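You operate a simulated robot arm through the tools that you are given. There is no shell and no other tool. Be economical: measure what you need, move in short steps, check, and stop when the job is done.

You run a simulated robot arm. Do the job below in one go: nothing can be reset, and whatever is moved stays where it is left.

## Task
Set both bench speed knobs halfway, then run each cylinder out and back.
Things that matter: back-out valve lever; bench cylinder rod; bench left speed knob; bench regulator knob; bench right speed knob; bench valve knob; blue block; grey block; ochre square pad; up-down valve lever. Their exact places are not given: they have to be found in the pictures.

Only the result counts: the job must be done as asked and must still hold three seconds after the hand-in. Knocking over, shifting, dropping, spilling or breaking anything else fails it.

## Robot
A 7-joint arm with a two-finger parallel gripper, hanging from a carriage that runs on a rail from [-1743, -4] to [537, 1] (x, y) and turns from -5.742 to 6.248 rad about z. Base frame: it is fixed where the carriage stands at the start and does not move with it; the origin is on the floor, on the carriage's upright axis, x ahead of it, y to its left, z up; the surface under the hand at the start is at about z = 900. Readings come in mm, rad, newtons and seconds.
With the tool pointing down near the work surface it reaches from about 200 to 680 mm from the robot's upright axis, wherever it stands. Its first joint turns from -2.897 to 2.897 rad. Places, roughly: back-out valve lever [300, 400, 1000]; bench cylinder rod [600, 500, 900]; bench left speed knob [500, 300, 900]; bench regulator knob [600, 600, 1200]; bench right speed knob [1000, 300, 900]; bench valve knob [400, 600, 1100]; blue block (6x6x5 cm) [800, 400, 900]; grey block (5x5x5 cm) [700, 300, 900]; ochre square pad [900, 500, 1000]; up-down valve lever [1100, 300, 1000]. Payload 3.91 kg.
The TCP is the grasp point between the finger pads, 30 mm short of the fingertips. In the tool frame z runs along the fingers and y along their closing line. Largest opening 110 mm; finger width 20, thickness 10; the body of the gripper, 48 by 112 mm, starts 55 mm behind the TCP.
Orientation is that of the tool frame in the base frame, as a unit quaternion [x, y, z, w]. With the fingers straight down and closing along the base's y, the tool's x points along the base's -x, its y along +y and its z along -z.

## Interface
- The arm moves only by the tool send_rows. Its argument "series" is a list of rows, each a list of 3 entries, a list of its own where there are three numbers: the shift along the base's x, y, z in mm, then the turn, a rotation vector about the base's x, y, z in degrees, then the gripper command, from -1 (fully open) to 1 (shut), values between in proportion. In form: [[[tx, ty, tz], [wx, wy, wz], gripper], ...]. A call has 1 to 20 rows; each row is the pose to reach, as a shift and turn from the pose commanded when the call began. Each row takes 0.2 s and may step no farther than 50 mm and 0.15 rad from the row before; otherwise, or with a gripper value out of range, the whole call is refused. Where a pose cannot be reached the arm comes as near as it can. A force on the tool above 40 N (or 10 N above the force at the start of the call, whichever is more), or a blocked arm, ends the call early, and 0.2 s more pass. The fingers move at their own pace (about 108 mm/s each) and stop on an object; they squeeze with about 30 N. The grip force told is the motor's: it shows also when the fingers shut on nothing. Time passes only in rows, and 0.2 s behind the last, so rows that repeat a pose let the fingers close. The reply holds the time, the measured pose of the TCP, the force on the tool along the base axes, the opening and the grip force, in the units named above and with some noise, with the torque about the TCP (base axes, N m) and any sound that the robot's microphone picked up, and new pictures: "show" is both (left out), scene, wrist or none.
- Cameras (640 x 400 px; columns grow to the right, rows downward): "scene" is now at [254.4, 46.9, 1583.6]; the picture's right is [0.65, -0.76, 0.00], its down [-0.61, -0.53, -0.59] and it looks along [0.44, 0.38, -0.81] (base axes); focal length 281 px, centre (320, 200). "wrist" rides on the gripper at [73, 17, -103] in the tool frame; the picture's right is [-0.23, 0.97, 0.00], its down [-0.76, -0.18, -0.62] and it looks along [-0.61, -0.14, 0.78] (tool axes); focal length 222 px, centre (320, 200).
- lift_body(by): slides the trunk up (or, below 0, down) by that many mm; the arm and the scene camera ride with it, the base frame stays. It gives what a move gives, with no picture.
- drive_base(legs): drives the robot by 1 to 6 legs, each [ahead, left, turn to the left] in mm, mm and rad, along the robot's own axes; the way and the turn of a leg run together, so that a leg with both is an arc; at most 1500 mm and 3.142 rad a leg. The arm and the cameras ride along, it lands a little off, and it stops where it bumps. It keeps to its track: a leg is cut to what the track allows. It gives what a move gives, and a new picture of the scene camera.
- head_to(pan, tilt): turns the head with the scene camera to pan (to the left, within 2.705 rad either way) and tilt (down, from -0.506 to 1.204), counted from straight ahead of the robot. It gives what a move gives, and a new picture of the scene camera.
- point_at(camera, pixels): for up to 12 pixels [column, row] of the newest picture of that camera ("zoom" is the newest enlarged one), the place [x, y, z] in the base frame of the surface seen there, good to about 2 mm. It takes no simulated time.
- zoom(camera, box): a new picture of the part [left, top, right, bottom] of that camera's present view, enlarged. It takes no simulated time.
- close_job(): hands the job in; it is judged then, once.

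Go step by step. Measure first, check grasps and placings, and put right what went wrong. The budget is 80 turns and 260 pictures, counting those below and the enlarged ones. Unless the task says otherwise, let go and move clear before handing in, and close with one line.

The tools are called after "Request:" as name(argument=value, ...) on one line, values as JSON. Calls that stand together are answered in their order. send_rows: Moves the arm, as the interface text tells. Its arguments: {"type":"object","properties":{"series":{"type":"array","items":{"type":"array"}},"show":{"type":"string","enum":["both","scene","wrist","none"]}},"required":["series"]} The other tools are called the same way: lift_body (by) slides the trunk up or down; drive_base (legs) drives the base; head_to (pan, tilt) turns the head that bears the scene camera; point_at (camera, pixels) gives the place of the surface under pixels of a picture; zoom (camera, box) takes an enlarged picture of a part of a camera's view; close_job () hands the job in.

At the start:

```text
time: 0.0
tool_pos: [368.3, 399.1, 1304.9]
ee_rot: [-0.001, 1.0, 0.0, -0.002]
force: [0.3, 0.8, -0.3]
ft_torque: [0.04, 0.0, 0.04]
gripper_width: 109.9
gripper_force: 0.0
trunk travel left (down, up): [-275.0, 305.0]
robot x, y, heading: [1.4, -0.5, 0.003]
head pan, tilt: [0.71, 0.944]
```

scene: 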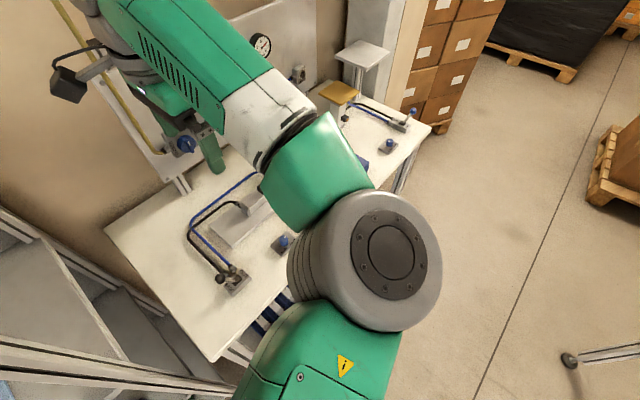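
wrist: 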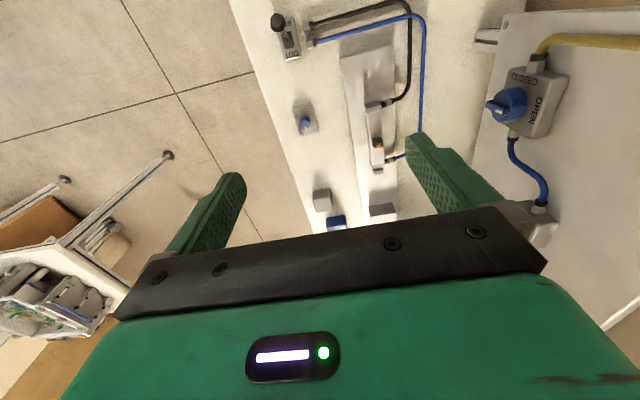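

The scene picture shows the bench with a lever valve near (232,278), a blue knob near (281,243), the supply valve at (185,145) and a gauge at (260,45). I'll enlarge these parts to read them.

Request:
zoom(camera="wrist", box=[250, 0, 450, 125])

Request:
zoom(camera="wrist", box=[440, 0, 640, 125])

Request:
zoom(camera="scene", box=[230, 20, 430, 180])

Request:
zoom(camera="scene", box=[150, 180, 310, 310])

```text
3.20 times, centred on (350, 62) of wrist
```

zoom: 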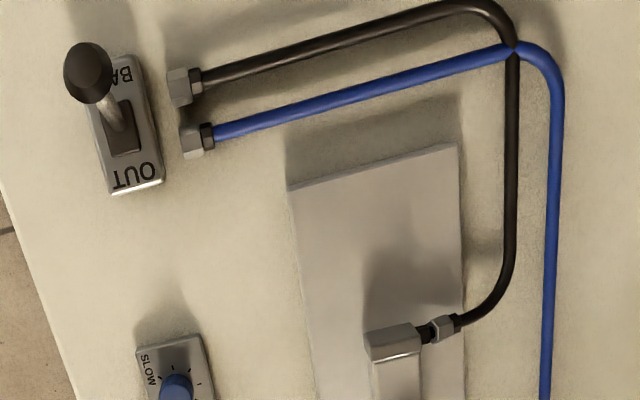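

```text
3.20 times, centred on (540, 62) of wrist
```

zoom: 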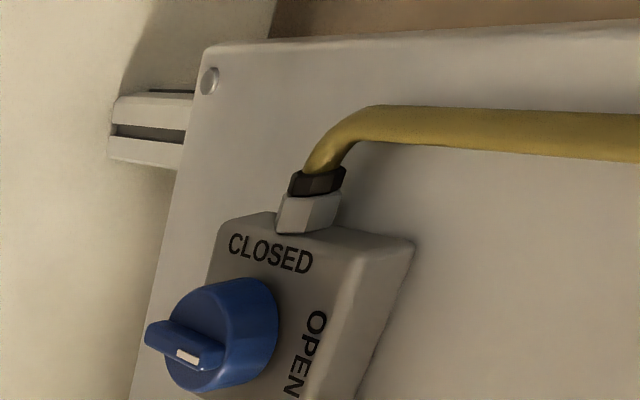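

```text
2.50 times, centred on (330, 100) of scene
```

zoom: 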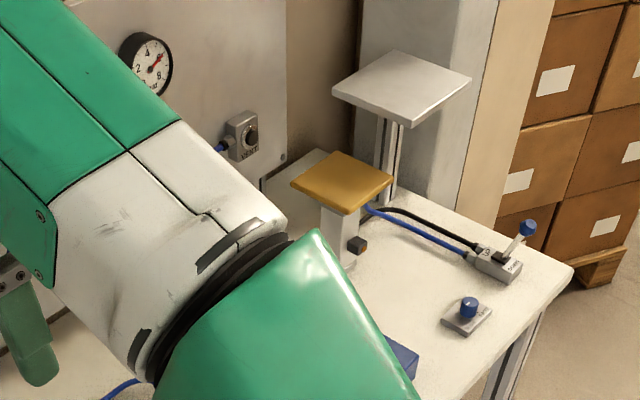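

```text
3.08 times, centred on (230, 245) of scene
```

zoom: 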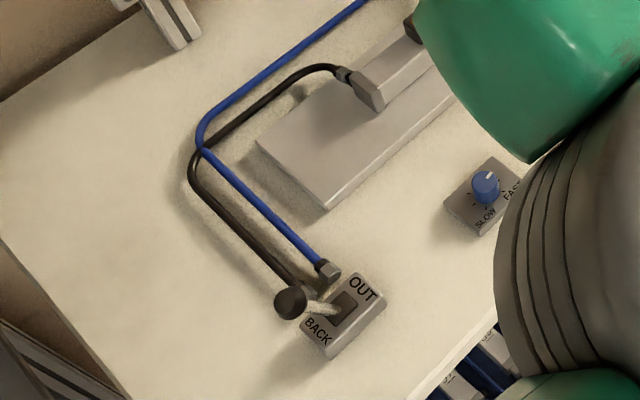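

The lever of the first valve stands at BACK and the supply valve's pointer is not yet clear. I'll pull the arm back from the bench and then look from further along the rail.

Request:
send_rows(series=[[[0, -45, 20], [0, 0, 0], -1], [[0, -90, 40], [0, 0, 0], -1], [[0, -130, 60], [0, 0, 0], -1], [[-40, -170, 80], [0, 0, 0], -1], [[-80, -200, 80], [0, 0, 0], -1]], show="none")

Request:
drive_base(legs=[[400, 0, 0]])

Request:
head_to(pan=1.6, tilt=0.75)

```text
refused: row 4 steps farther than a row can; nothing moved
```

```text
time: 2.5
tool_pos: [759.2, 405.4, 1305.6]
ee_rot: [-0.007, 1.0, 0.0, -0.001]
force: [-0.1, -0.3, -0.3]
ft_torque: [-0.01, -0.01, 0.0]
gripper_width: 110.4
gripper_force: 0.0
trunk travel left (down, up): [-275.0, 305.0]
robot x, y, heading: [393.7, 2.6, 0.017]
head pan, tilt: [0.71, 0.944]
```

scene: 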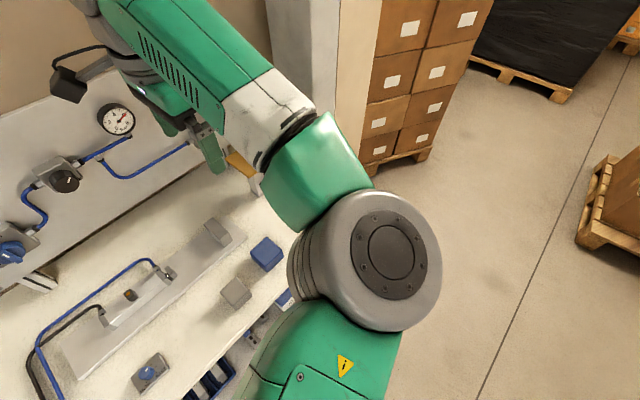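

```text
time: 3.7
tool_pos: [758.9, 405.8, 1305.6]
ee_rot: [-0.007, 1.0, 0.001, -0.001]
force: [-0.7, 0.9, -0.4]
ft_torque: [0.01, -0.01, 0.02]
gripper_width: 110.1
gripper_force: 0.0
trunk travel left (down, up): [-275.0, 305.0]
robot x, y, heading: [393.8, 1.3, 0.01]
head pan, tilt: [1.6, 0.75]
```

scene: 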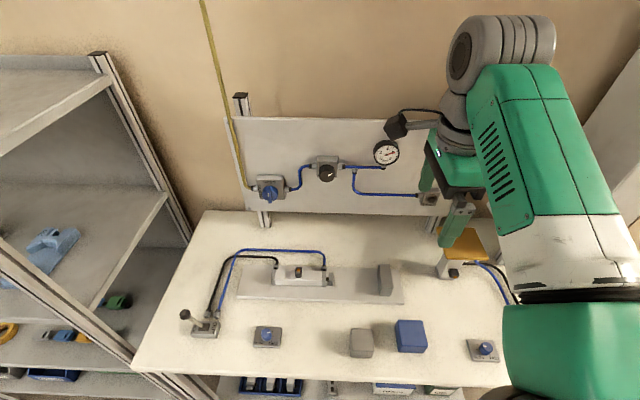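

The whole bench now shows: the panel with the valve (269,188), regulator (327,170), gauge (387,152), and another fitting at (428,199), plus the blocks at (361,343) and (410,336). I'll enlarge and measure these.

Request:
zoom(camera="scene", box=[240, 130, 448, 260])

Request:
zoom(camera="scene", box=[170, 230, 400, 374])

Request:
zoom(camera="scene", box=[390, 210, 530, 370])

Request:
point_at(camera="scene", pixels=[[269, 192], [327, 172], [428, 199], [387, 152], [266, 335], [486, 346], [186, 315], [205, 328], [361, 338], [410, 330], [385, 278], [462, 240]])

```text
3.08 times, centred on (344, 195) of scene
```

zoom: 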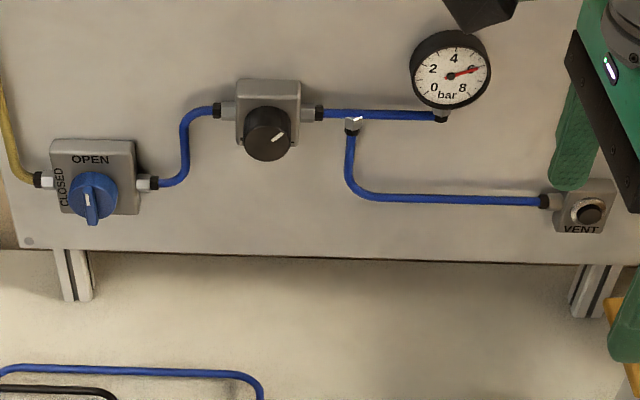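

```text
2.78 times, centred on (285, 302) of scene
```

zoom: 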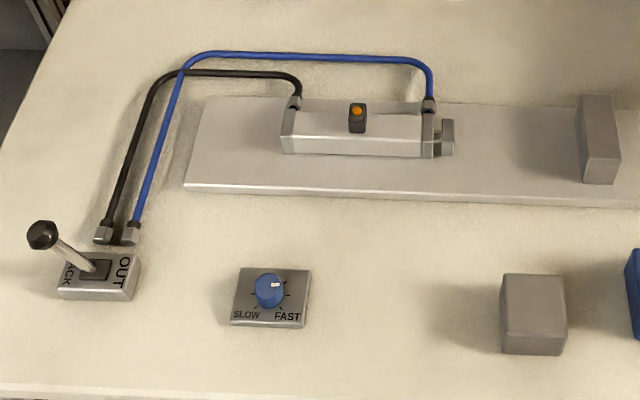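

```text
2.50 times, centred on (460, 290) of scene
```

zoom: 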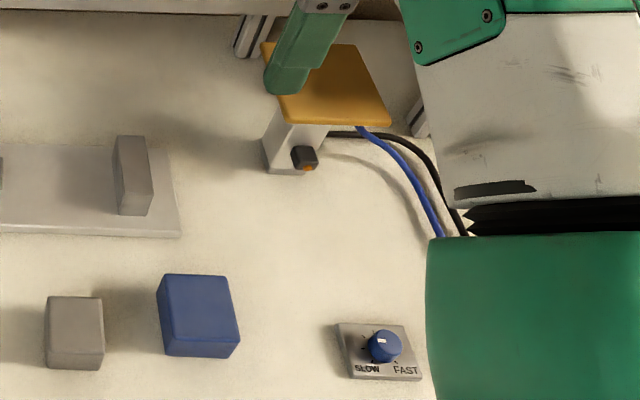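

```text
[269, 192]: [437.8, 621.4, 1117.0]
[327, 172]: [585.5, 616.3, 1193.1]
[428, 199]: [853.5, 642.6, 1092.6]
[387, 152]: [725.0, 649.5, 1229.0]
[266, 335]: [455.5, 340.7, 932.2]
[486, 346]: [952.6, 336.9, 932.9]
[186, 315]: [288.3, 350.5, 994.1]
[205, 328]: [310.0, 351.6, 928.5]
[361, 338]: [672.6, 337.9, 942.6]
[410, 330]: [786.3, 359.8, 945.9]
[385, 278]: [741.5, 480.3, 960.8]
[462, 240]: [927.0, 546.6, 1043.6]
```

The supply valve points at OPEN (zoom 93,200) and the gauge needle is near 6 bar, so there is air. The left knob sits at about (455,341,932) and the right at (953,337,933). I'll go above the left knob.

Request:
send_rows(series=[[[-35, -25, 0], [0, 0, 0], -1], [[-70, -45, -20], [0, 0, 0], -1], [[-105, -60, -40], [0, 0, 0], -1], [[-140, -65, -65], [0, 0, 0], -1], [[-175, -65, -95], [0, 0, 0], -1], [[-210, -65, -125], [0, 0, 0], -1], [[-245, -65, -155], [0, 0, 0], -1], [[-275, -65, -185], [0, 0, 0], -1], [[-304, -65, -215], [0, 0, 0], -1], [[-304, -65, -235], [0, 0, 0], -1]])

```text
time: 5.9
tool_pos: [454.6, 340.3, 1070.6]
ee_rot: [-0.007, 1.0, 0.001, 0.0]
force: [0.1, 0.6, -0.7]
ft_torque: [-0.01, -0.03, 0.0]
gripper_width: 109.8
gripper_force: 0.0
trunk travel left (down, up): [-275.0, 305.0]
robot x, y, heading: [393.7, -2.7, 0.019]
head pan, tilt: [1.6, 0.75]
```

scene: 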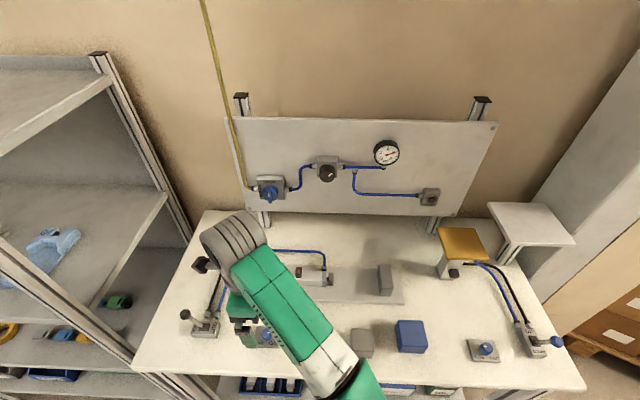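
wrist: 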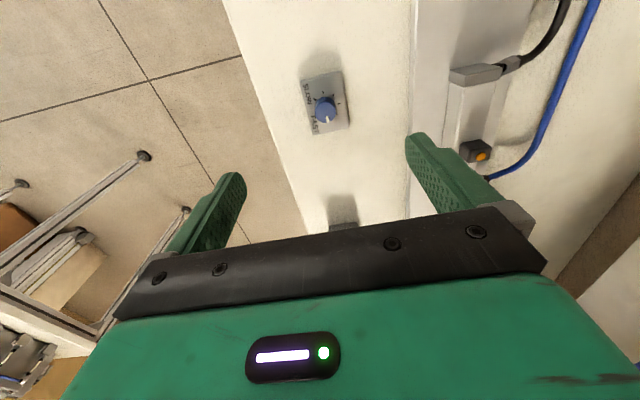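

The right part of the bench is now free; the up-down lever's blue ball is at (557,341). I'll enlarge the knob from the wrist and the right-hand controls.

Request:
zoom(camera="wrist", box=[280, 60, 370, 140])

Request:
zoom(camera="scene", box=[430, 210, 590, 370])

Request:
point_at(camera="wrist", pixels=[[325, 103], [333, 110], [318, 112], [325, 118], [304, 82], [342, 70], [312, 136], [350, 126]])

Request:
point_at(camera="scene", pixels=[[557, 341], [530, 341], [540, 342], [486, 345], [327, 171], [460, 245], [530, 225], [185, 315], [520, 353], [548, 354], [536, 330]])

```text
5.00 times, centred on (325, 100) of wrist
```

zoom: 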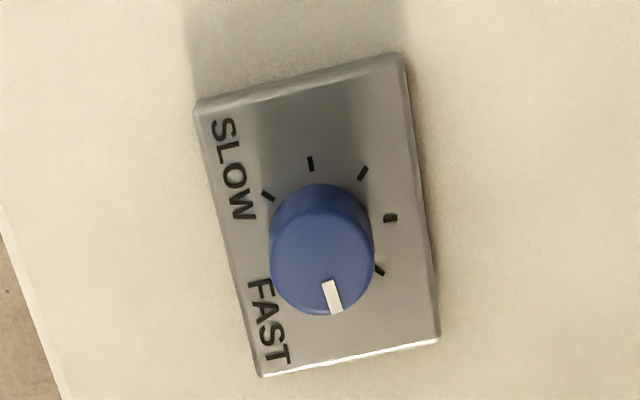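

```text
2.50 times, centred on (510, 290) of scene
```

zoom: 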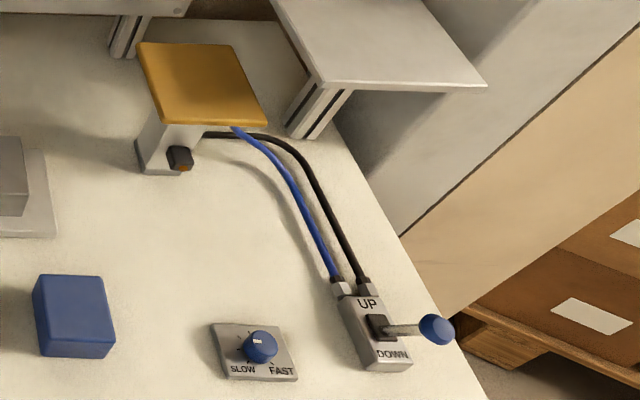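

```text
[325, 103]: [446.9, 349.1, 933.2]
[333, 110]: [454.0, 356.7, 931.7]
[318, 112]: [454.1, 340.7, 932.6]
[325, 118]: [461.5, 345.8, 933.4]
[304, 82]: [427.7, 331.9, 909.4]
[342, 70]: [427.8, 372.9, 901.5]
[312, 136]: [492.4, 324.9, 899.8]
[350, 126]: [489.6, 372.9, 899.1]
```

```text
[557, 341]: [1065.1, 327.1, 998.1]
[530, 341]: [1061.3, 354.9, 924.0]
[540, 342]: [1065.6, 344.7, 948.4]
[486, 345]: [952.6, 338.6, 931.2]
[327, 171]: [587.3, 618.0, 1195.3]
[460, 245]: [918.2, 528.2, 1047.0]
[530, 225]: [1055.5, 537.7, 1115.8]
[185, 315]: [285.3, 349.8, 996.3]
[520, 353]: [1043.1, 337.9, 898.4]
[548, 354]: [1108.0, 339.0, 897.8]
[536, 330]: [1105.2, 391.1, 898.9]
```

The left dial has seven ticks from SLOW (lower left) to FAST (lower right), so halfway is straight back (+y); its mark points to about +x. I'll measure the mark precisely on tight enlargements.

Request:
zoom(camera="wrist", box=[309, 90, 341, 130])

Request:
point_at(camera="zoom", pixels=[[320, 250], [330, 300]])

```text
10.00 times, centred on (325, 110) of wrist
```

zoom: 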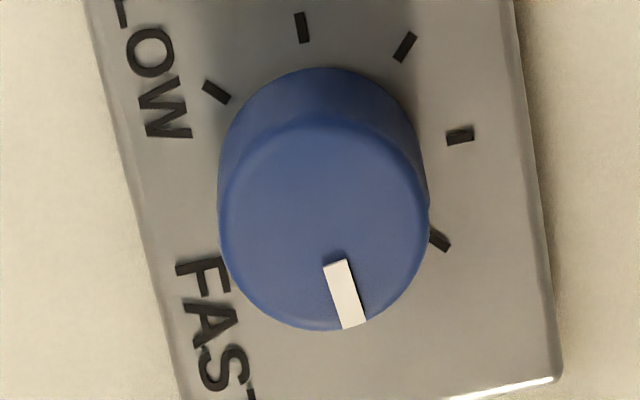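

```text
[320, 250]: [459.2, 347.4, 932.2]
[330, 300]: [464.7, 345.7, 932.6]
```

Request:
point_at(camera="zoom", pixels=[[336, 264], [353, 322], [222, 200], [425, 220], [324, 125], [322, 225], [216, 91], [303, 28], [404, 47], [460, 137], [441, 240]])

```text
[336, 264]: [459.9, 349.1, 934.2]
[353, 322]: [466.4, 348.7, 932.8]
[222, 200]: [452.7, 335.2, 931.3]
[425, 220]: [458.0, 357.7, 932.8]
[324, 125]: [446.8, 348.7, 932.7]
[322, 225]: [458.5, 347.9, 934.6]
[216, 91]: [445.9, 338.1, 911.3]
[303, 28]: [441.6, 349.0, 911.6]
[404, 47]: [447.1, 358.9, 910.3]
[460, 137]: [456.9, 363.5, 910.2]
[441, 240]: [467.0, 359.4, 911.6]
```

Left knob centre is about (457,348), top z 933, plate z 910, and its mark points along 0° (+x); it needs +90°. I'll descend over it and close.

Request:
send_rows(series=[[[2, 8, -40], [0, 0, 0], -1], [[2, 8, -80], [0, 0, 0], -0.5], [[2, 8, -110], [0, 0, 0], -0.2], [[2, 8, -125], [0, 0, 0], 0], [[2, 8, -125], [0, 0, 0], 0]])

```text
time: 7.1
tool_pos: [453.9, 349.8, 945.0]
ee_rot: [-0.007, 1.0, 0.0, -0.001]
force: [-0.4, -0.1, -0.7]
ft_torque: [-0.04, 0.01, 0.01]
gripper_width: 54.9
gripper_force: 0.1
trunk travel left (down, up): [-275.0, 305.0]
robot x, y, heading: [394.0, 3.1, 0.015]
head pan, tilt: [1.6, 0.75]
```

scene: 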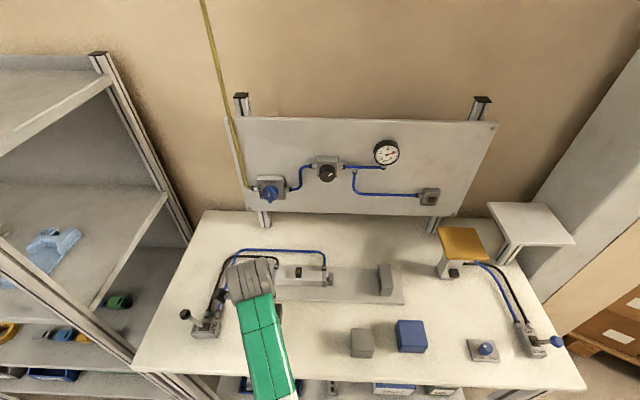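
wrist: 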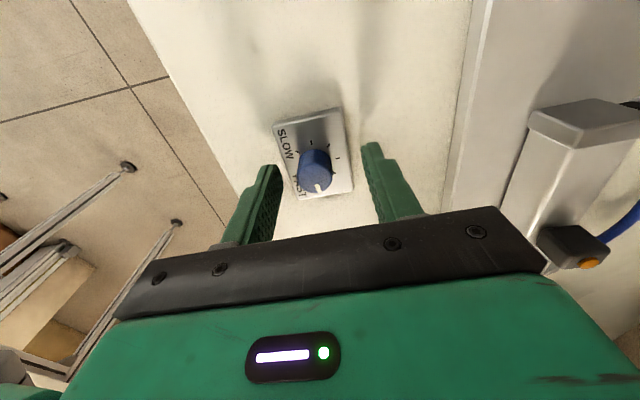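

The knob (315,172) lies between the fingertips. I'll check its centre against the TCP before closing.

Request:
zoom(camera="wrist", box=[240, 100, 400, 230])

Request:
point_at(camera="wrist", pixels=[[315, 165], [298, 172], [333, 172], [316, 186], [262, 168], [372, 146]])

```text
3.08 times, centred on (320, 165) of wrist
```

zoom: 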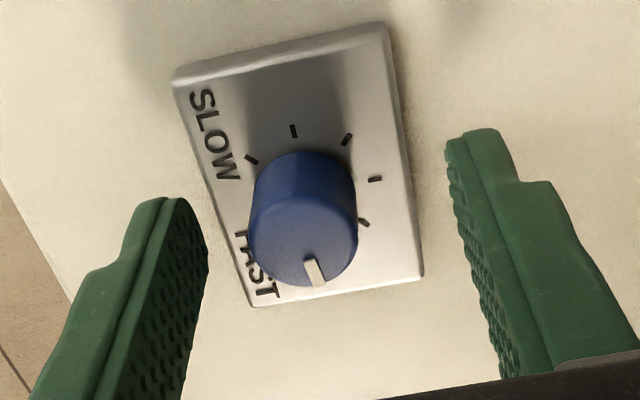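

```text
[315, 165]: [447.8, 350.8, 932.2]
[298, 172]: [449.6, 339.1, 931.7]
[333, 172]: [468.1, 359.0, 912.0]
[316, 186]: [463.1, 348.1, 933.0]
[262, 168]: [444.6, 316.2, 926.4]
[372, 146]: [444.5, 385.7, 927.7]
```

Knob centre (455,349) matches the TCP. I'll close and turn +90°.

Request:
send_rows(series=[[[1, 0, 0], [0, 0, 0], 1], [[1, 0, 0], [0, 0, 0], 1], [[1, 0, 0], [0, 0, 0], 1], [[1, 0, 0], [0, 0, 8], 1], [[1, 0, 0], [0, 0, 16], 1], [[1, 0, 0], [0, 0, 24], 1], [[1, 0, 0], [0, 0, 32], 1], [[1, 0, 0], [0, 0, 40], 1], [[1, 0, 0], [0, 0, 48], 1]], show="wrist")

```text
time: 9.1
tool_pos: [456.3, 346.5, 945.3]
ee_rot: [-0.415, 0.91, -0.001, -0.002]
force: [-5.7, -12.8, -9.4]
ft_torque: [0.28, -0.44, -0.01]
gripper_width: 22.6
gripper_force: 45.0
trunk travel left (down, up): [-275.0, 305.0]
robot x, y, heading: [396.6, -0.2, 0.011]
head pan, tilt: [1.6, 0.75]
```

wrist: 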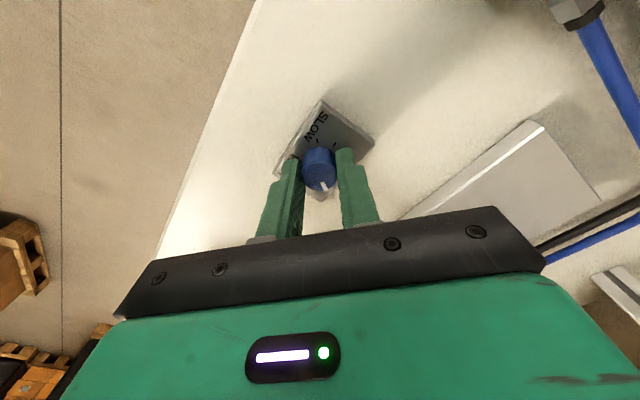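

The knob turns with the grip (mark still faces the camera at (322,186)). I'll finish the remaining 42°.

Request:
send_rows(series=[[[0, 0, 0], [0, 0, 8], 1], [[0, 0, 0], [0, 0, 16], 1], [[0, 0, 0], [0, 0, 24], 1], [[0, 0, 0], [0, 0, 32], 1], [[0, 0, 0], [0, 0, 40], 1], [[0, 0, 0], [0, 0, 42], 1], [[0, 0, 0], [0, 0, 42], 1]], show="wrist")

Request:
zoom(camera="wrist", box=[270, 90, 390, 215])

```text
time: 10.7
tool_pos: [457.2, 347.4, 943.3]
ee_rot: [0.712, -0.702, 0.0, 0.001]
force: [-7.0, -6.2, -16.0]
ft_torque: [-0.73, -0.03, -0.03]
gripper_width: 22.2
gripper_force: 45.4
trunk travel left (down, up): [-275.0, 305.0]
robot x, y, heading: [396.4, -2.6, 0.011]
head pan, tilt: [1.6, 0.75]
```

wrist: 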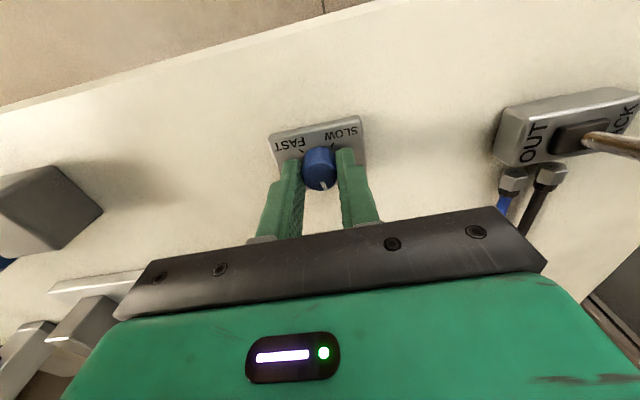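

```text
3.20 times, centred on (330, 152) of wrist
```

zoom: 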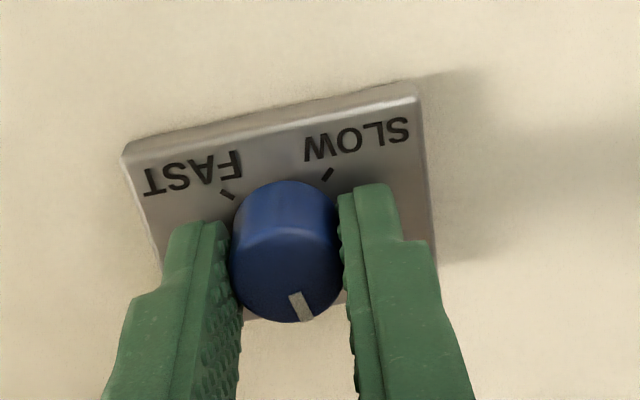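

The mark now points towards +y, at the middle. I'll release, rise and measure.

Request:
send_rows(series=[[[0, 0, 0], [0, 0, 0], 0], [[0, 0, 0], [0, 0, 0], 0], [[0, 0, 40], [0, 0, 0], 0], [[0, 0, 80], [0, 0, 0], 0], [[0, 0, 110], [0, 0, 0], 0]], show="wrist")

Request:
zoom(camera="wrist", box=[300, 90, 350, 140])

```text
time: 11.9
tool_pos: [457.7, 347.6, 1055.3]
ee_rot: [0.712, -0.702, 0.0, 0.001]
force: [-0.5, -0.5, -0.8]
ft_torque: [0.01, 0.02, 0.0]
gripper_width: 55.1
gripper_force: 0.1
trunk travel left (down, up): [-275.0, 305.0]
robot x, y, heading: [396.9, 1.1, 0.014]
head pan, tilt: [1.6, 0.75]
```

wrist: 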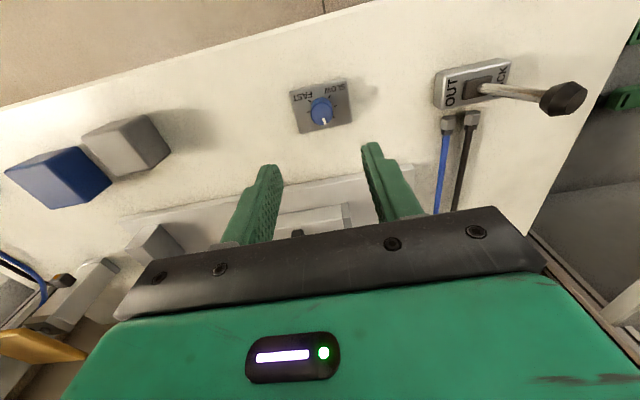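

```text
8.00 times, centred on (325, 115) of wrist
```

zoom: 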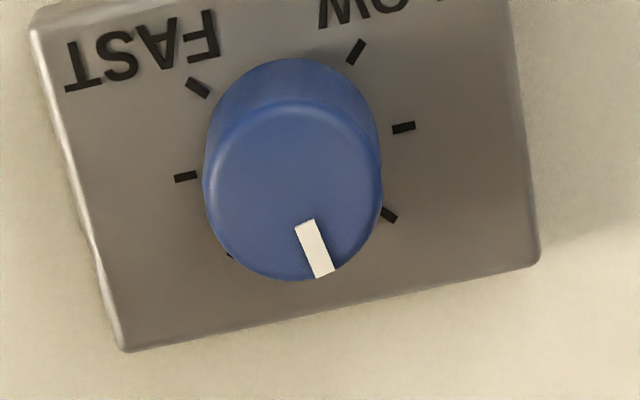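

Request:
point_at(camera="zoom", pixels=[[306, 224], [325, 272], [207, 190], [380, 170], [296, 108], [302, 275], [356, 52], [404, 127], [198, 87], [185, 176], [389, 215]])

```text
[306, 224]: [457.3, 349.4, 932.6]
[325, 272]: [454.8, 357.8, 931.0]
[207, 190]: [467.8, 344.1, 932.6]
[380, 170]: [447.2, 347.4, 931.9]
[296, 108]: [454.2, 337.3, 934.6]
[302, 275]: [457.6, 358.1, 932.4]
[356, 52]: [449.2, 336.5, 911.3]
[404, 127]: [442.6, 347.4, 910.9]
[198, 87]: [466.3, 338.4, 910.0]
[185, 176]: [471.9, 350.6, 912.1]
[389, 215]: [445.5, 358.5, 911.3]
```

The mark leans about 8–10° past the middle (line at 21° against roughly 11° for the plate's axis in the enlargement). I'll regrip and turn it back 9°.

Request:
send_rows(series=[[[0, 0, -40], [0, 0, 0], 0], [[0, 1, -80], [0, 0, 0], 0], [[0, 1, -110], [0, 0, 0], 0], [[0, 1, -110], [0, 0, 0], 1], [[0, 1, -110], [0, 0, 0], 1], [[0, 1, -110], [0, 0, -5], 1], [[0, 1, -110], [0, 0, -9], 1], [[0, 1, -110], [0, 0, -9], 1], [[0, 1, -110], [0, 0, -9], 0], [[0, 1, -110], [0, 0, -9], 0], [[0, 0, -80], [0, 0, -6], 0], [[0, 0, -40], [0, 0, 0], 0], [[0, 0, -40], [0, 0, 0], 0]], show="wrist")

Request:
zoom(camera="wrist", box=[290, 100, 350, 170])

```text
time: 14.7
tool_pos: [458.0, 348.0, 1015.7]
ee_rot: [0.712, -0.702, 0.001, 0.001]
force: [-0.6, 1.2, 0.1]
ft_torque: [-0.03, 0.0, -0.01]
gripper_width: 55.0
gripper_force: 0.1
trunk travel left (down, up): [-275.0, 305.0]
robot x, y, heading: [393.3, 4.2, 0.011]
head pan, tilt: [1.6, 0.75]
```

wrist: 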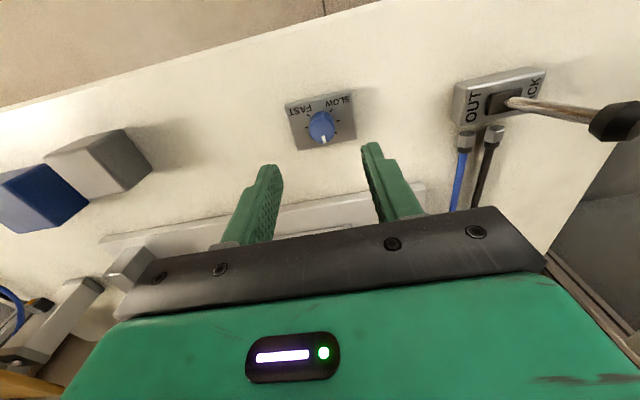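

```text
5.71 times, centred on (320, 135) of wrist
```

zoom: 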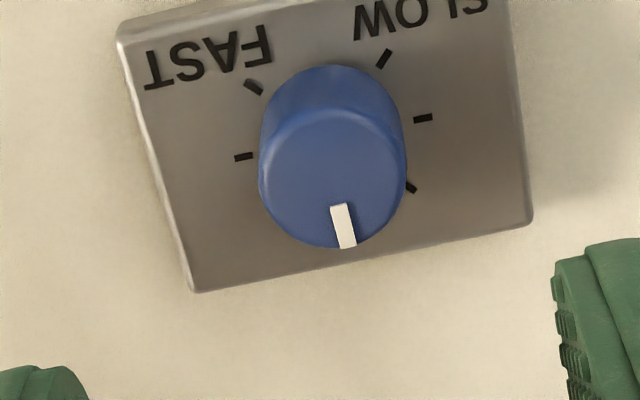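

The left mark (340,206)→(349,247) now lines up with the plate axis to within about 1°. Next I rise, drive to the right end of the rail and go above the right knob.

Request:
send_rows(series=[[[0, -10, 40], [0, 0, 0], 0], [[0, -20, 80], [0, 0, 0], 0], [[0, -20, 120], [0, 0, 0], 0]], show="none")

Request:
drive_base(legs=[[143, 0, -0.01]])

```text
time: 15.5
tool_pos: [457.4, 331.4, 1135.5]
ee_rot: [0.712, -0.702, 0.0, 0.002]
force: [-0.5, 0.0, 0.2]
ft_torque: [0.06, 0.03, 0.04]
gripper_width: 55.0
gripper_force: 0.1
trunk travel left (down, up): [-275.0, 305.0]
robot x, y, heading: [393.8, -0.0, 0.015]
head pan, tilt: [1.6, 0.75]
```

```text
time: 16.8
tool_pos: [598.3, 332.1, 1135.4]
ee_rot: [0.709, -0.706, 0.001, 0.001]
force: [-0.1, 0.6, 0.1]
ft_torque: [0.0, -0.03, -0.01]
gripper_width: 54.9
gripper_force: 0.1
trunk travel left (down, up): [-275.0, 305.0]
robot x, y, heading: [534.2, -0.6, 0.002]
head pan, tilt: [1.6, 0.75]
```

scene: 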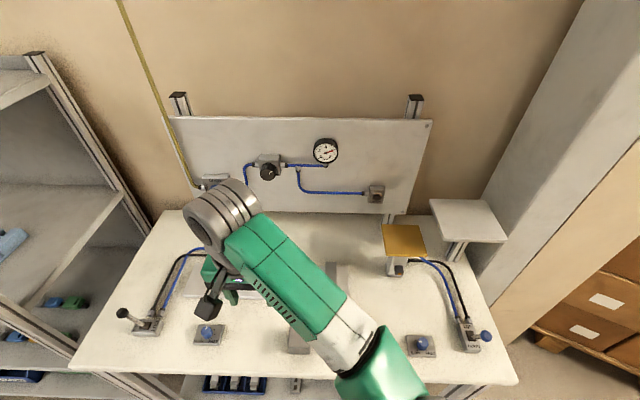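

I'm at x=534. I'll travel to above the right knob (953,338), holding z until past the blocks.

Request:
send_rows(series=[[[45, 0, 0], [0, 0, 0], 0], [[90, 0, 0], [0, 0, 0], 0], [[135, 0, 0], [0, 0, 0], 0], [[180, 0, 0], [0, 0, 0], 0], [[225, 0, 0], [0, 0, 0], 0], [[270, 3, 0], [0, 0, 0], 0], [[315, 6, 0], [0, 0, 0], 0], [[355, 8, -20], [0, 0, 0], 0], [[355, 8, -60], [0, 0, 0], 0], [[355, 8, -80], [0, 0, 0], 0]])

Request:
zoom(camera="wrist", box=[285, 70, 365, 150])

```text
time: 19.0
tool_pos: [955.0, 339.2, 1056.4]
ee_rot: [0.708, -0.706, 0.001, 0.001]
force: [-0.7, -0.1, -0.3]
ft_torque: [0.02, 0.04, -0.04]
gripper_width: 55.1
gripper_force: 0.2
trunk travel left (down, up): [-275.0, 305.0]
robot x, y, heading: [532.9, 2.1, 0.006]
head pan, tilt: [1.6, 0.75]
```

scene: 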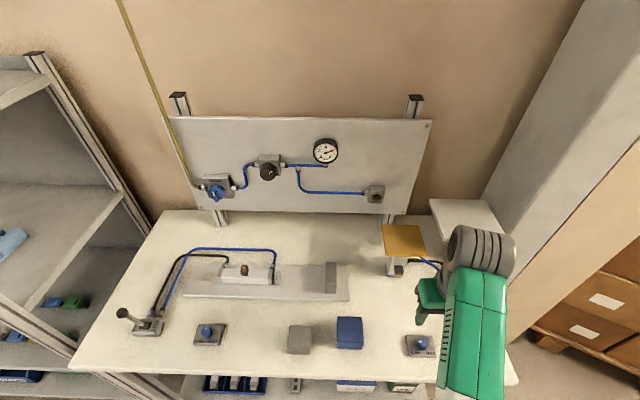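
wrist: 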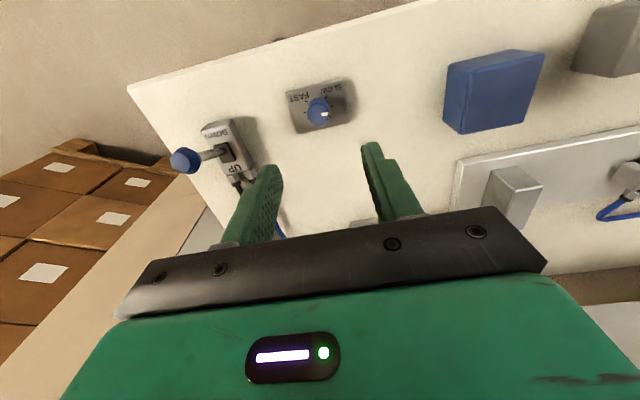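

```text
5.00 times, centred on (325, 110) of wrist
```

zoom: 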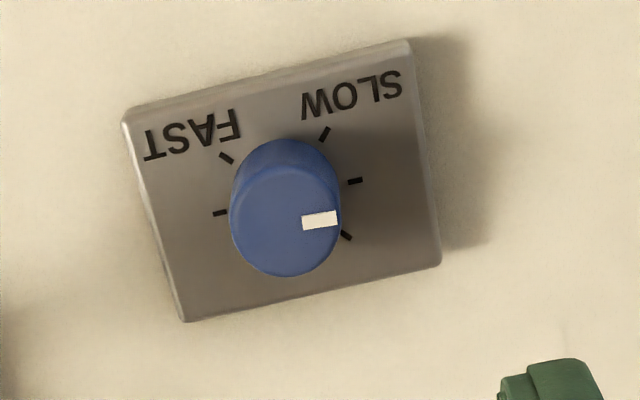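

The right mark points to −x (180°) and must turn −90°. I'll measure the knob's centre.

Request:
point_at(camera="zoom", pixels=[[284, 222], [235, 225], [335, 212], [284, 174], [285, 268], [355, 181], [220, 213]])

```text
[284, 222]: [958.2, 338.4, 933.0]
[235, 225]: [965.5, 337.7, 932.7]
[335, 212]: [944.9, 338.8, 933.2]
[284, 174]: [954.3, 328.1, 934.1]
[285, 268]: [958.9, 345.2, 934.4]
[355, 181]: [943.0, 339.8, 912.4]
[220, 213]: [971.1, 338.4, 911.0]
```

Centre is (956.5,338). I'll descend, grip and turn −89°.

Request:
send_rows(series=[[[1, -1, -40], [0, 0, 0], 0], [[1, -1, -80], [0, 0, 0], 0], [[1, -1, -111], [0, 0, 0], 0], [[1, -1, -111], [0, 0, 0], 1], [[1, -1, -111], [0, 0, 0], 1], [[1, -1, -111], [0, 0, -8], 1], [[1, -1, -111], [0, 0, -16], 1], [[1, -1, -111], [0, 0, -24], 1], [[1, -1, -111], [0, 0, -32], 1], [[1, -1, -111], [0, 0, -40], 1], [[1, -1, -111], [0, 0, -48], 1], [[1, -1, -111], [0, 0, -56], 1], [[1, -1, -111], [0, 0, -64], 1], [[1, -1, -111], [0, 0, -72], 1], [[1, -1, -111], [0, 0, -80], 1], [[1, -1, -111], [0, 0, -88], 1], [[1, -1, -111], [0, 0, -89], 1]], show="wrist")

```text
time: 21.5
tool_pos: [956.8, 338.4, 946.0]
ee_rot: [-0.352, 0.936, 0.001, 0.001]
force: [0.0, -3.1, 11.8]
ft_torque: [-0.55, 1.1, -0.01]
gripper_width: 22.6
gripper_force: 44.9
trunk travel left (down, up): [-275.0, 305.0]
robot x, y, heading: [538.0, 0.8, 0.008]
head pan, tilt: [1.6, 0.75]
stopped in row 12: the force on the tool passed its limit at 40 N (the readings are from after the stop); the commanded pose is now the measured one
```

wrist: 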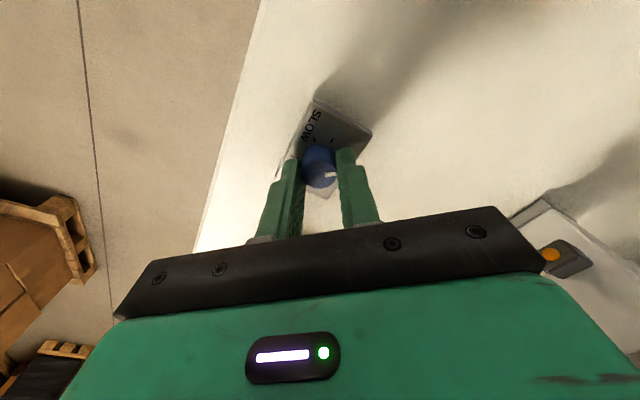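

The force limit stopped the turn after about 49°; the knob followed. The commanded pose is now relieved, so I'll turn the remaining 40°.

Request:
send_rows(series=[[[0, 0, 0], [0, 0, 0], 0.4], [[0, 0, 0], [0, 0, 0], 0.4], [[0, 0, 0], [0, 0, 0], 1], [[0, 0, 0], [0, 0, 0], 1], [[0, 0, 0], [0, 0, -8], 1], [[0, 0, 0], [0, 0, -16], 1], [[0, 0, 0], [0, 0, -24], 1], [[0, 0, 0], [0, 0, -32], 1], [[0, 0, 0], [0, 0, -40], 1], [[0, 0, 0], [0, 0, -40], 1]], show="wrist")

```text
time: 23.7
tool_pos: [956.4, 337.2, 945.1]
ee_rot: [-0.011, 1.0, 0.0, 0.0]
force: [8.6, 0.3, -14.6]
ft_torque: [0.21, -0.08, -0.03]
gripper_width: 22.5
gripper_force: 44.9
trunk travel left (down, up): [-275.0, 305.0]
robot x, y, heading: [533.3, 2.9, 0.003]
head pan, tilt: [1.6, 0.75]
```

wrist: 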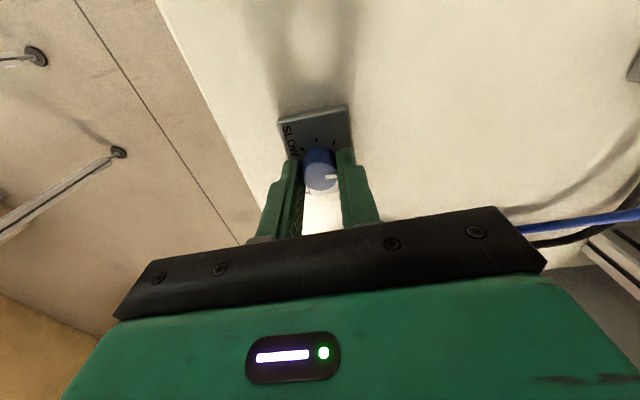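

The mark now points to image right (+y). I'll release, rise a little and measure it.

Request:
send_rows(series=[[[0, 0, 0], [0, 0, 0], 0], [[0, 0, 0], [0, 0, 0], 0], [[0, 0, 40], [0, 0, 0], 0], [[0, 0, 80], [0, 0, 0], 0], [[0, 0, 110], [0, 0, 0], 0]], show="wrist")

Request:
zoom(camera="wrist", box=[285, 70, 365, 150])

```text
time: 24.9
tool_pos: [953.4, 340.2, 1056.9]
ee_rot: [-0.01, 1.0, 0.0, 0.0]
force: [-1.0, 0.0, 0.7]
ft_torque: [0.0, -0.03, -0.01]
gripper_width: 55.2
gripper_force: 0.1
trunk travel left (down, up): [-275.0, 305.0]
robot x, y, heading: [533.4, 3.0, 0.006]
head pan, tilt: [1.6, 0.75]
```

wrist: 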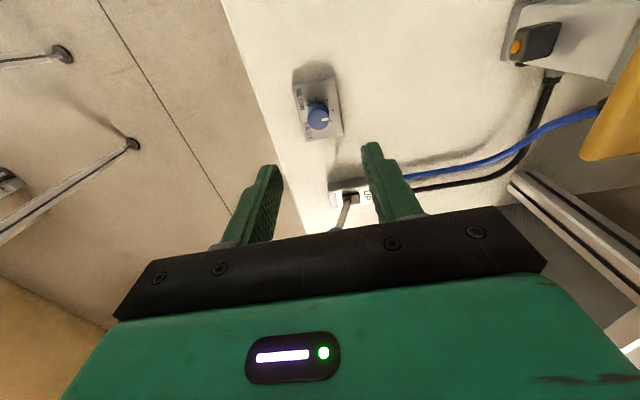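

```text
5.00 times, centred on (325, 110) of wrist
```

zoom: 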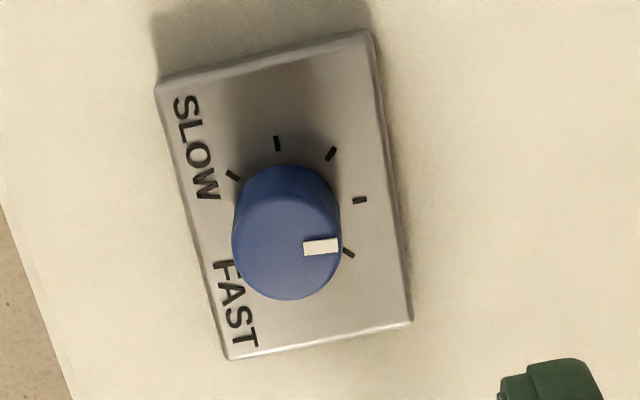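

The right mark (304,250)→(338,244) matches the plate's cross axis within about 2°. Next I measure the up-down lever and the white plate's edges before going near them.

Request:
zoom(camera="scene", box=[370, 180, 530, 380])

Request:
point_at(camera="scene", pixels=[[487, 336], [481, 336], [492, 336], [486, 331], [486, 341], [508, 240], [450, 241], [488, 200], [425, 256], [390, 256], [471, 340], [469, 325]])

```text
2.00 times, centred on (450, 280) of scene
```

zoom: 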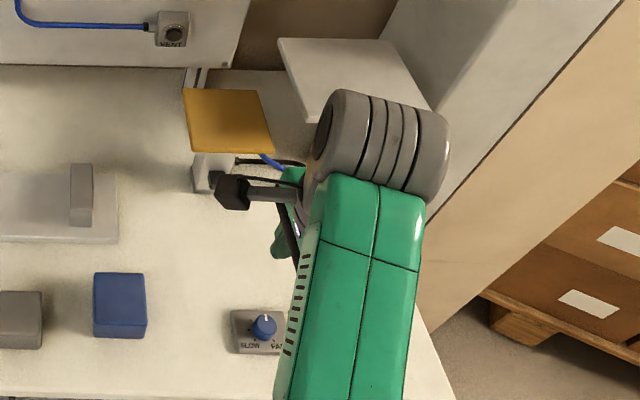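

```text
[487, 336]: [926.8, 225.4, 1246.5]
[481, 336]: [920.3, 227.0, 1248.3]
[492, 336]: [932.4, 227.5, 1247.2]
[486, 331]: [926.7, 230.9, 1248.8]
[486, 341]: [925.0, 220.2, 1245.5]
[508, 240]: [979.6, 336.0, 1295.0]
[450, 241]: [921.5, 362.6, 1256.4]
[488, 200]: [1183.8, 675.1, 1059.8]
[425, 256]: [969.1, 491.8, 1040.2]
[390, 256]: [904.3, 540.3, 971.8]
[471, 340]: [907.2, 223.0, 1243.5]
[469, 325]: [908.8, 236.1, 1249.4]
```

The arm hides the lever in the scene view. I'll hover above it and measure with the wrist camera.

Request:
send_rows(series=[[[0, -5, 45], [0, 0, 0], 0], [[20, -10, 80], [0, 0, 0], 0], [[60, -10, 85], [0, 0, 0], 0], [[100, -10, 85], [0, 0, 0], 0], [[112, -10, 85], [0, 0, 0], -0.2]])

Request:
zoom(camera="wrist", box=[240, 50, 400, 190])

```text
time: 26.1
tool_pos: [1066.3, 329.2, 1140.8]
ee_rot: [-0.011, 1.0, 0.001, 0.0]
force: [-0.4, -0.8, 0.6]
ft_torque: [0.0, -0.03, -0.05]
gripper_width: 65.8
gripper_force: 0.1
trunk travel left (down, up): [-275.0, 305.0]
robot x, y, heading: [533.2, -0.7, 0.005]
head pan, tilt: [1.6, 0.75]
```

scene: 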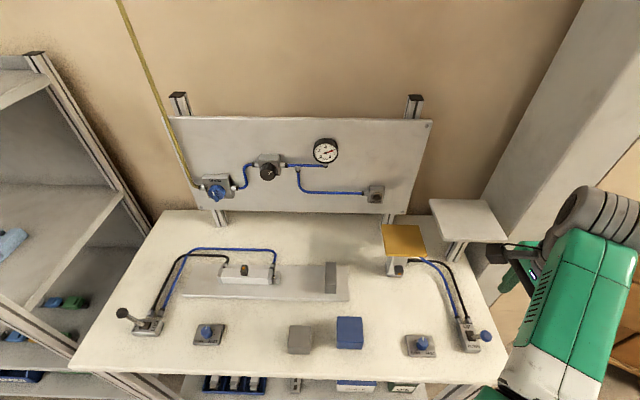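
wrist: 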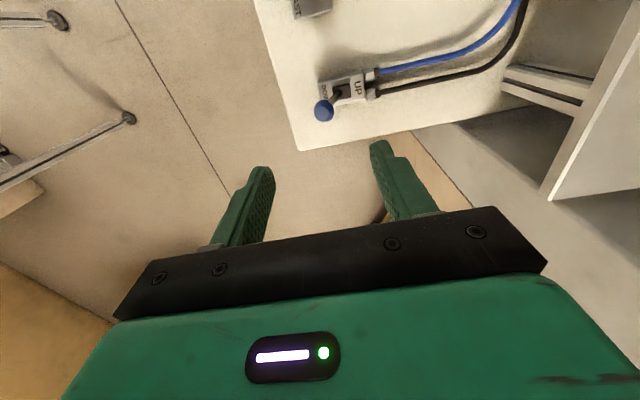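

```text
2.86 times, centred on (320, 120) of wrist
```

zoom: 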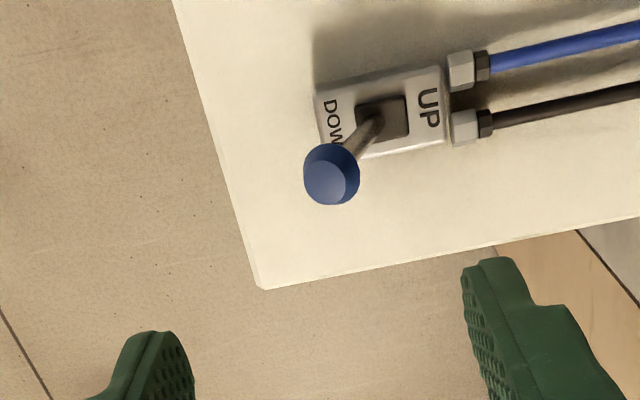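

Request:
point_at(camera="zoom", pixels=[[325, 182], [332, 150], [308, 180], [357, 175], [330, 202], [360, 140], [380, 118], [330, 125], [428, 108], [405, 120]])

Request:
point_at(camera="scene", pixels=[[487, 336], [505, 240], [448, 241], [388, 254], [425, 256], [383, 224], [495, 200]])

```text
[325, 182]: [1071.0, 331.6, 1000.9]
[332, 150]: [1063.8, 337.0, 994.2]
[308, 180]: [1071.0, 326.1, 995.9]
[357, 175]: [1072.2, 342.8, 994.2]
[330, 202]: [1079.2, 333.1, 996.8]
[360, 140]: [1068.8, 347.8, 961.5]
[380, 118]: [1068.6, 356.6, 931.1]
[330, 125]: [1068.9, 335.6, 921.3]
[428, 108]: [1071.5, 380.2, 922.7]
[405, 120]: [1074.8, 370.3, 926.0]
```

```text
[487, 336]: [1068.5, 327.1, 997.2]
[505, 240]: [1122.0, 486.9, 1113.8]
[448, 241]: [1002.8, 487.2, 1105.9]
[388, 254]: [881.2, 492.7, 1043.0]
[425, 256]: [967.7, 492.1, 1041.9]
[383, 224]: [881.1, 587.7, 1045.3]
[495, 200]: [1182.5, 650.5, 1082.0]
```

The lever's ball is at (1071,333,~996), pivot near (1070,357,925), leaning to DOWN (−y); the white plate's near edge is y=487, z≈1110, clear of the hand. I'll straddle the ball and push it to +y.

Request:
send_rows(series=[[[5, 4, -45], [0, 0, 0], 0], [[5, 4, -90], [0, 0, 0], 0], [[5, 4, -134], [0, 0, 0], 0], [[5, 4, -134], [0, 0, 0], 0.27], [[5, 14, -134], [0, 0, 0], 0.27], [[5, 28, -134], [0, 0, 0], 0.27], [[5, 42, -134], [0, 0, 0], 0.27], [[5, 56, -134], [0, 0, 0], 0.27], [[5, 66, -134], [0, 0, 0], 0.27]])

```text
time: 28.1
tool_pos: [1072.0, 392.4, 1004.0]
ee_rot: [-0.011, 1.0, -0.001, 0.0]
force: [-1.7, -6.9, 1.5]
ft_torque: [-0.17, 0.06, -0.05]
gripper_width: 43.5
gripper_force: 4.0
trunk travel left (down, up): [-275.0, 305.0]
robot x, y, heading: [535.1, -0.1, 0.001]
head pan, tilt: [1.6, 0.75]
```

scene: 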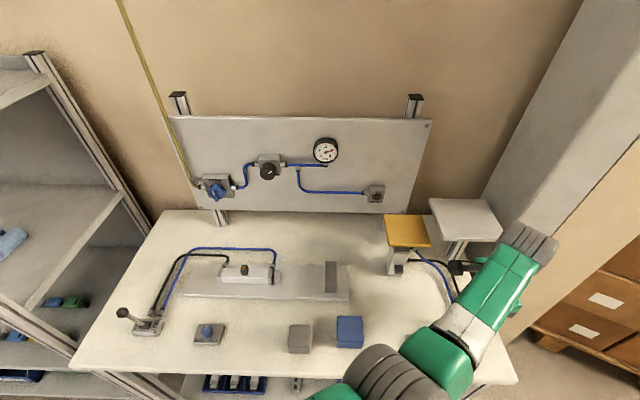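
wrist: 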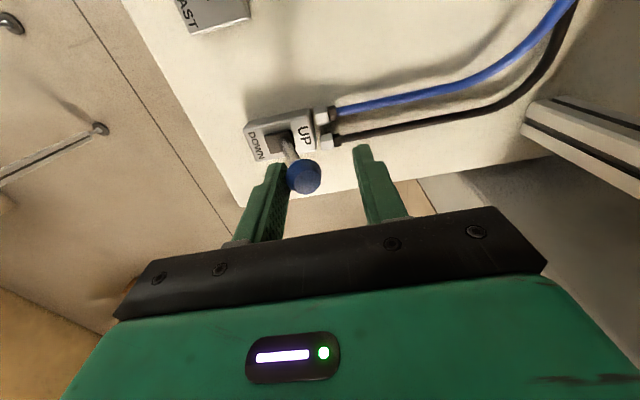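

The lever stands at UP and the ochre pad is rising (front edge moved to row 247). I'll ease off the lever and wait.

Request:
send_rows(series=[[[0, -4, 0], [0, 0, 0], 0.2], [[0, -4, 0], [0, 0, 0], 0.2], [[0, -4, 0], [0, 0, 0], 0.2], [[0, -4, 0], [0, 0, 0], 0.2], [[0, -4, 0], [0, 0, 0], 0.2], [[0, -4, 0], [0, 0, 0], 0.2], [[0, -4, 0], [0, 0, 0], 0.2], [[0, -4, 0], [0, 0, 0], 0.2], [[0, -4, 0], [0, 0, 0], 0.2], [[0, -4, 0], [0, 0, 0], 0.2]], show="scene")

Request:
zoom(camera="scene", box=[350, 160, 510, 300])

```text
time: 30.3
tool_pos: [1072.0, 390.5, 1006.6]
ee_rot: [-0.012, 1.0, 0.0, 0.001]
force: [0.7, 0.6, 1.3]
ft_torque: [-0.01, 0.01, 0.02]
gripper_width: 44.1
gripper_force: 0.0
trunk travel left (down, up): [-275.0, 305.0]
robot x, y, heading: [534.5, 1.6, 0.002]
head pan, tilt: [1.6, 0.75]
```

scene: 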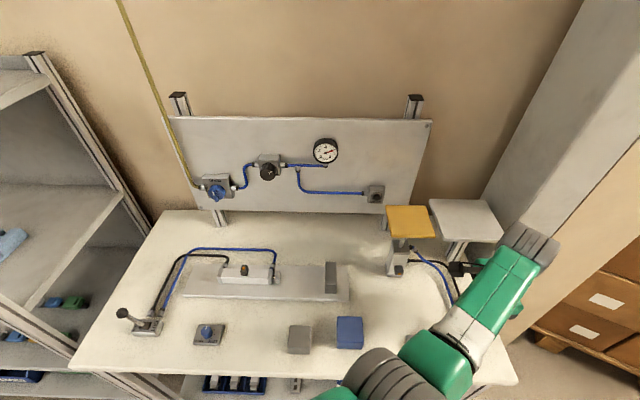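

```text
2.86 times, centred on (430, 230) of scene
```

zoom: 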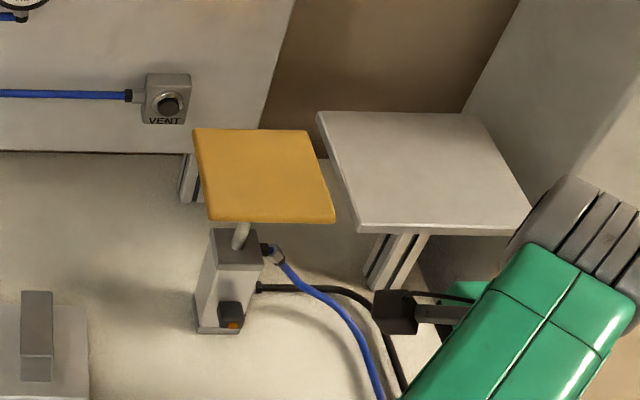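

The pad is still going up (rod visible at zoom (242,238)). I'll measure it and keep waiting.

Request:
point_at(camera="scene", pixels=[[410, 222]])

Request:
send_rows(series=[[[0, 0, 0], [0, 0, 0], 0.2], [[0, 0, 0], [0, 0, 0], 0.2], [[0, 0, 0], [0, 0, 0], 0.2], [[0, 0, 0], [0, 0, 0], 0.2], [[0, 0, 0], [0, 0, 0], 0.2], [[0, 0, 0], [0, 0, 0], 0.2], [[0, 0, 0], [0, 0, 0], 0.2], [[0, 0, 0], [0, 0, 0], 0.2], [[0, 0, 0], [0, 0, 0], 0.2], [[0, 0, 0], [0, 0, 0], 0.2]], show="scene")

Request:
point_at(camera="scene", pixels=[[410, 222]])

```text
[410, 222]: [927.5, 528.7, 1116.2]
```

```text
time: 32.5
tool_pos: [1071.0, 391.5, 1004.5]
ee_rot: [-0.012, 1.0, 0.0, 0.0]
force: [-0.2, 0.5, -0.4]
ft_torque: [-0.01, 0.0, -0.02]
gripper_width: 44.0
gripper_force: 0.0
trunk travel left (down, up): [-275.0, 305.0]
robot x, y, heading: [535.6, 1.7, 0.007]
head pan, tilt: [1.6, 0.75]
```

scene: 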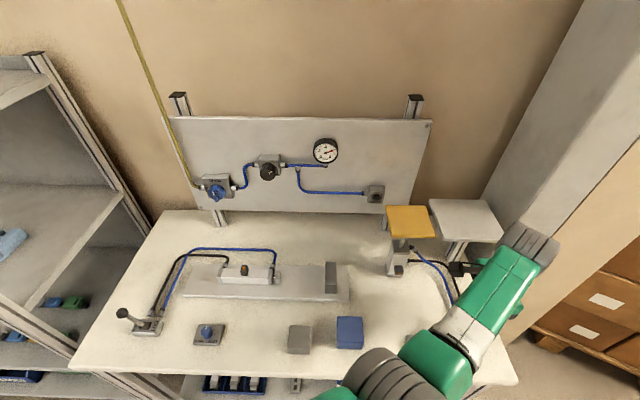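

```text
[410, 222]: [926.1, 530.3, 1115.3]
```

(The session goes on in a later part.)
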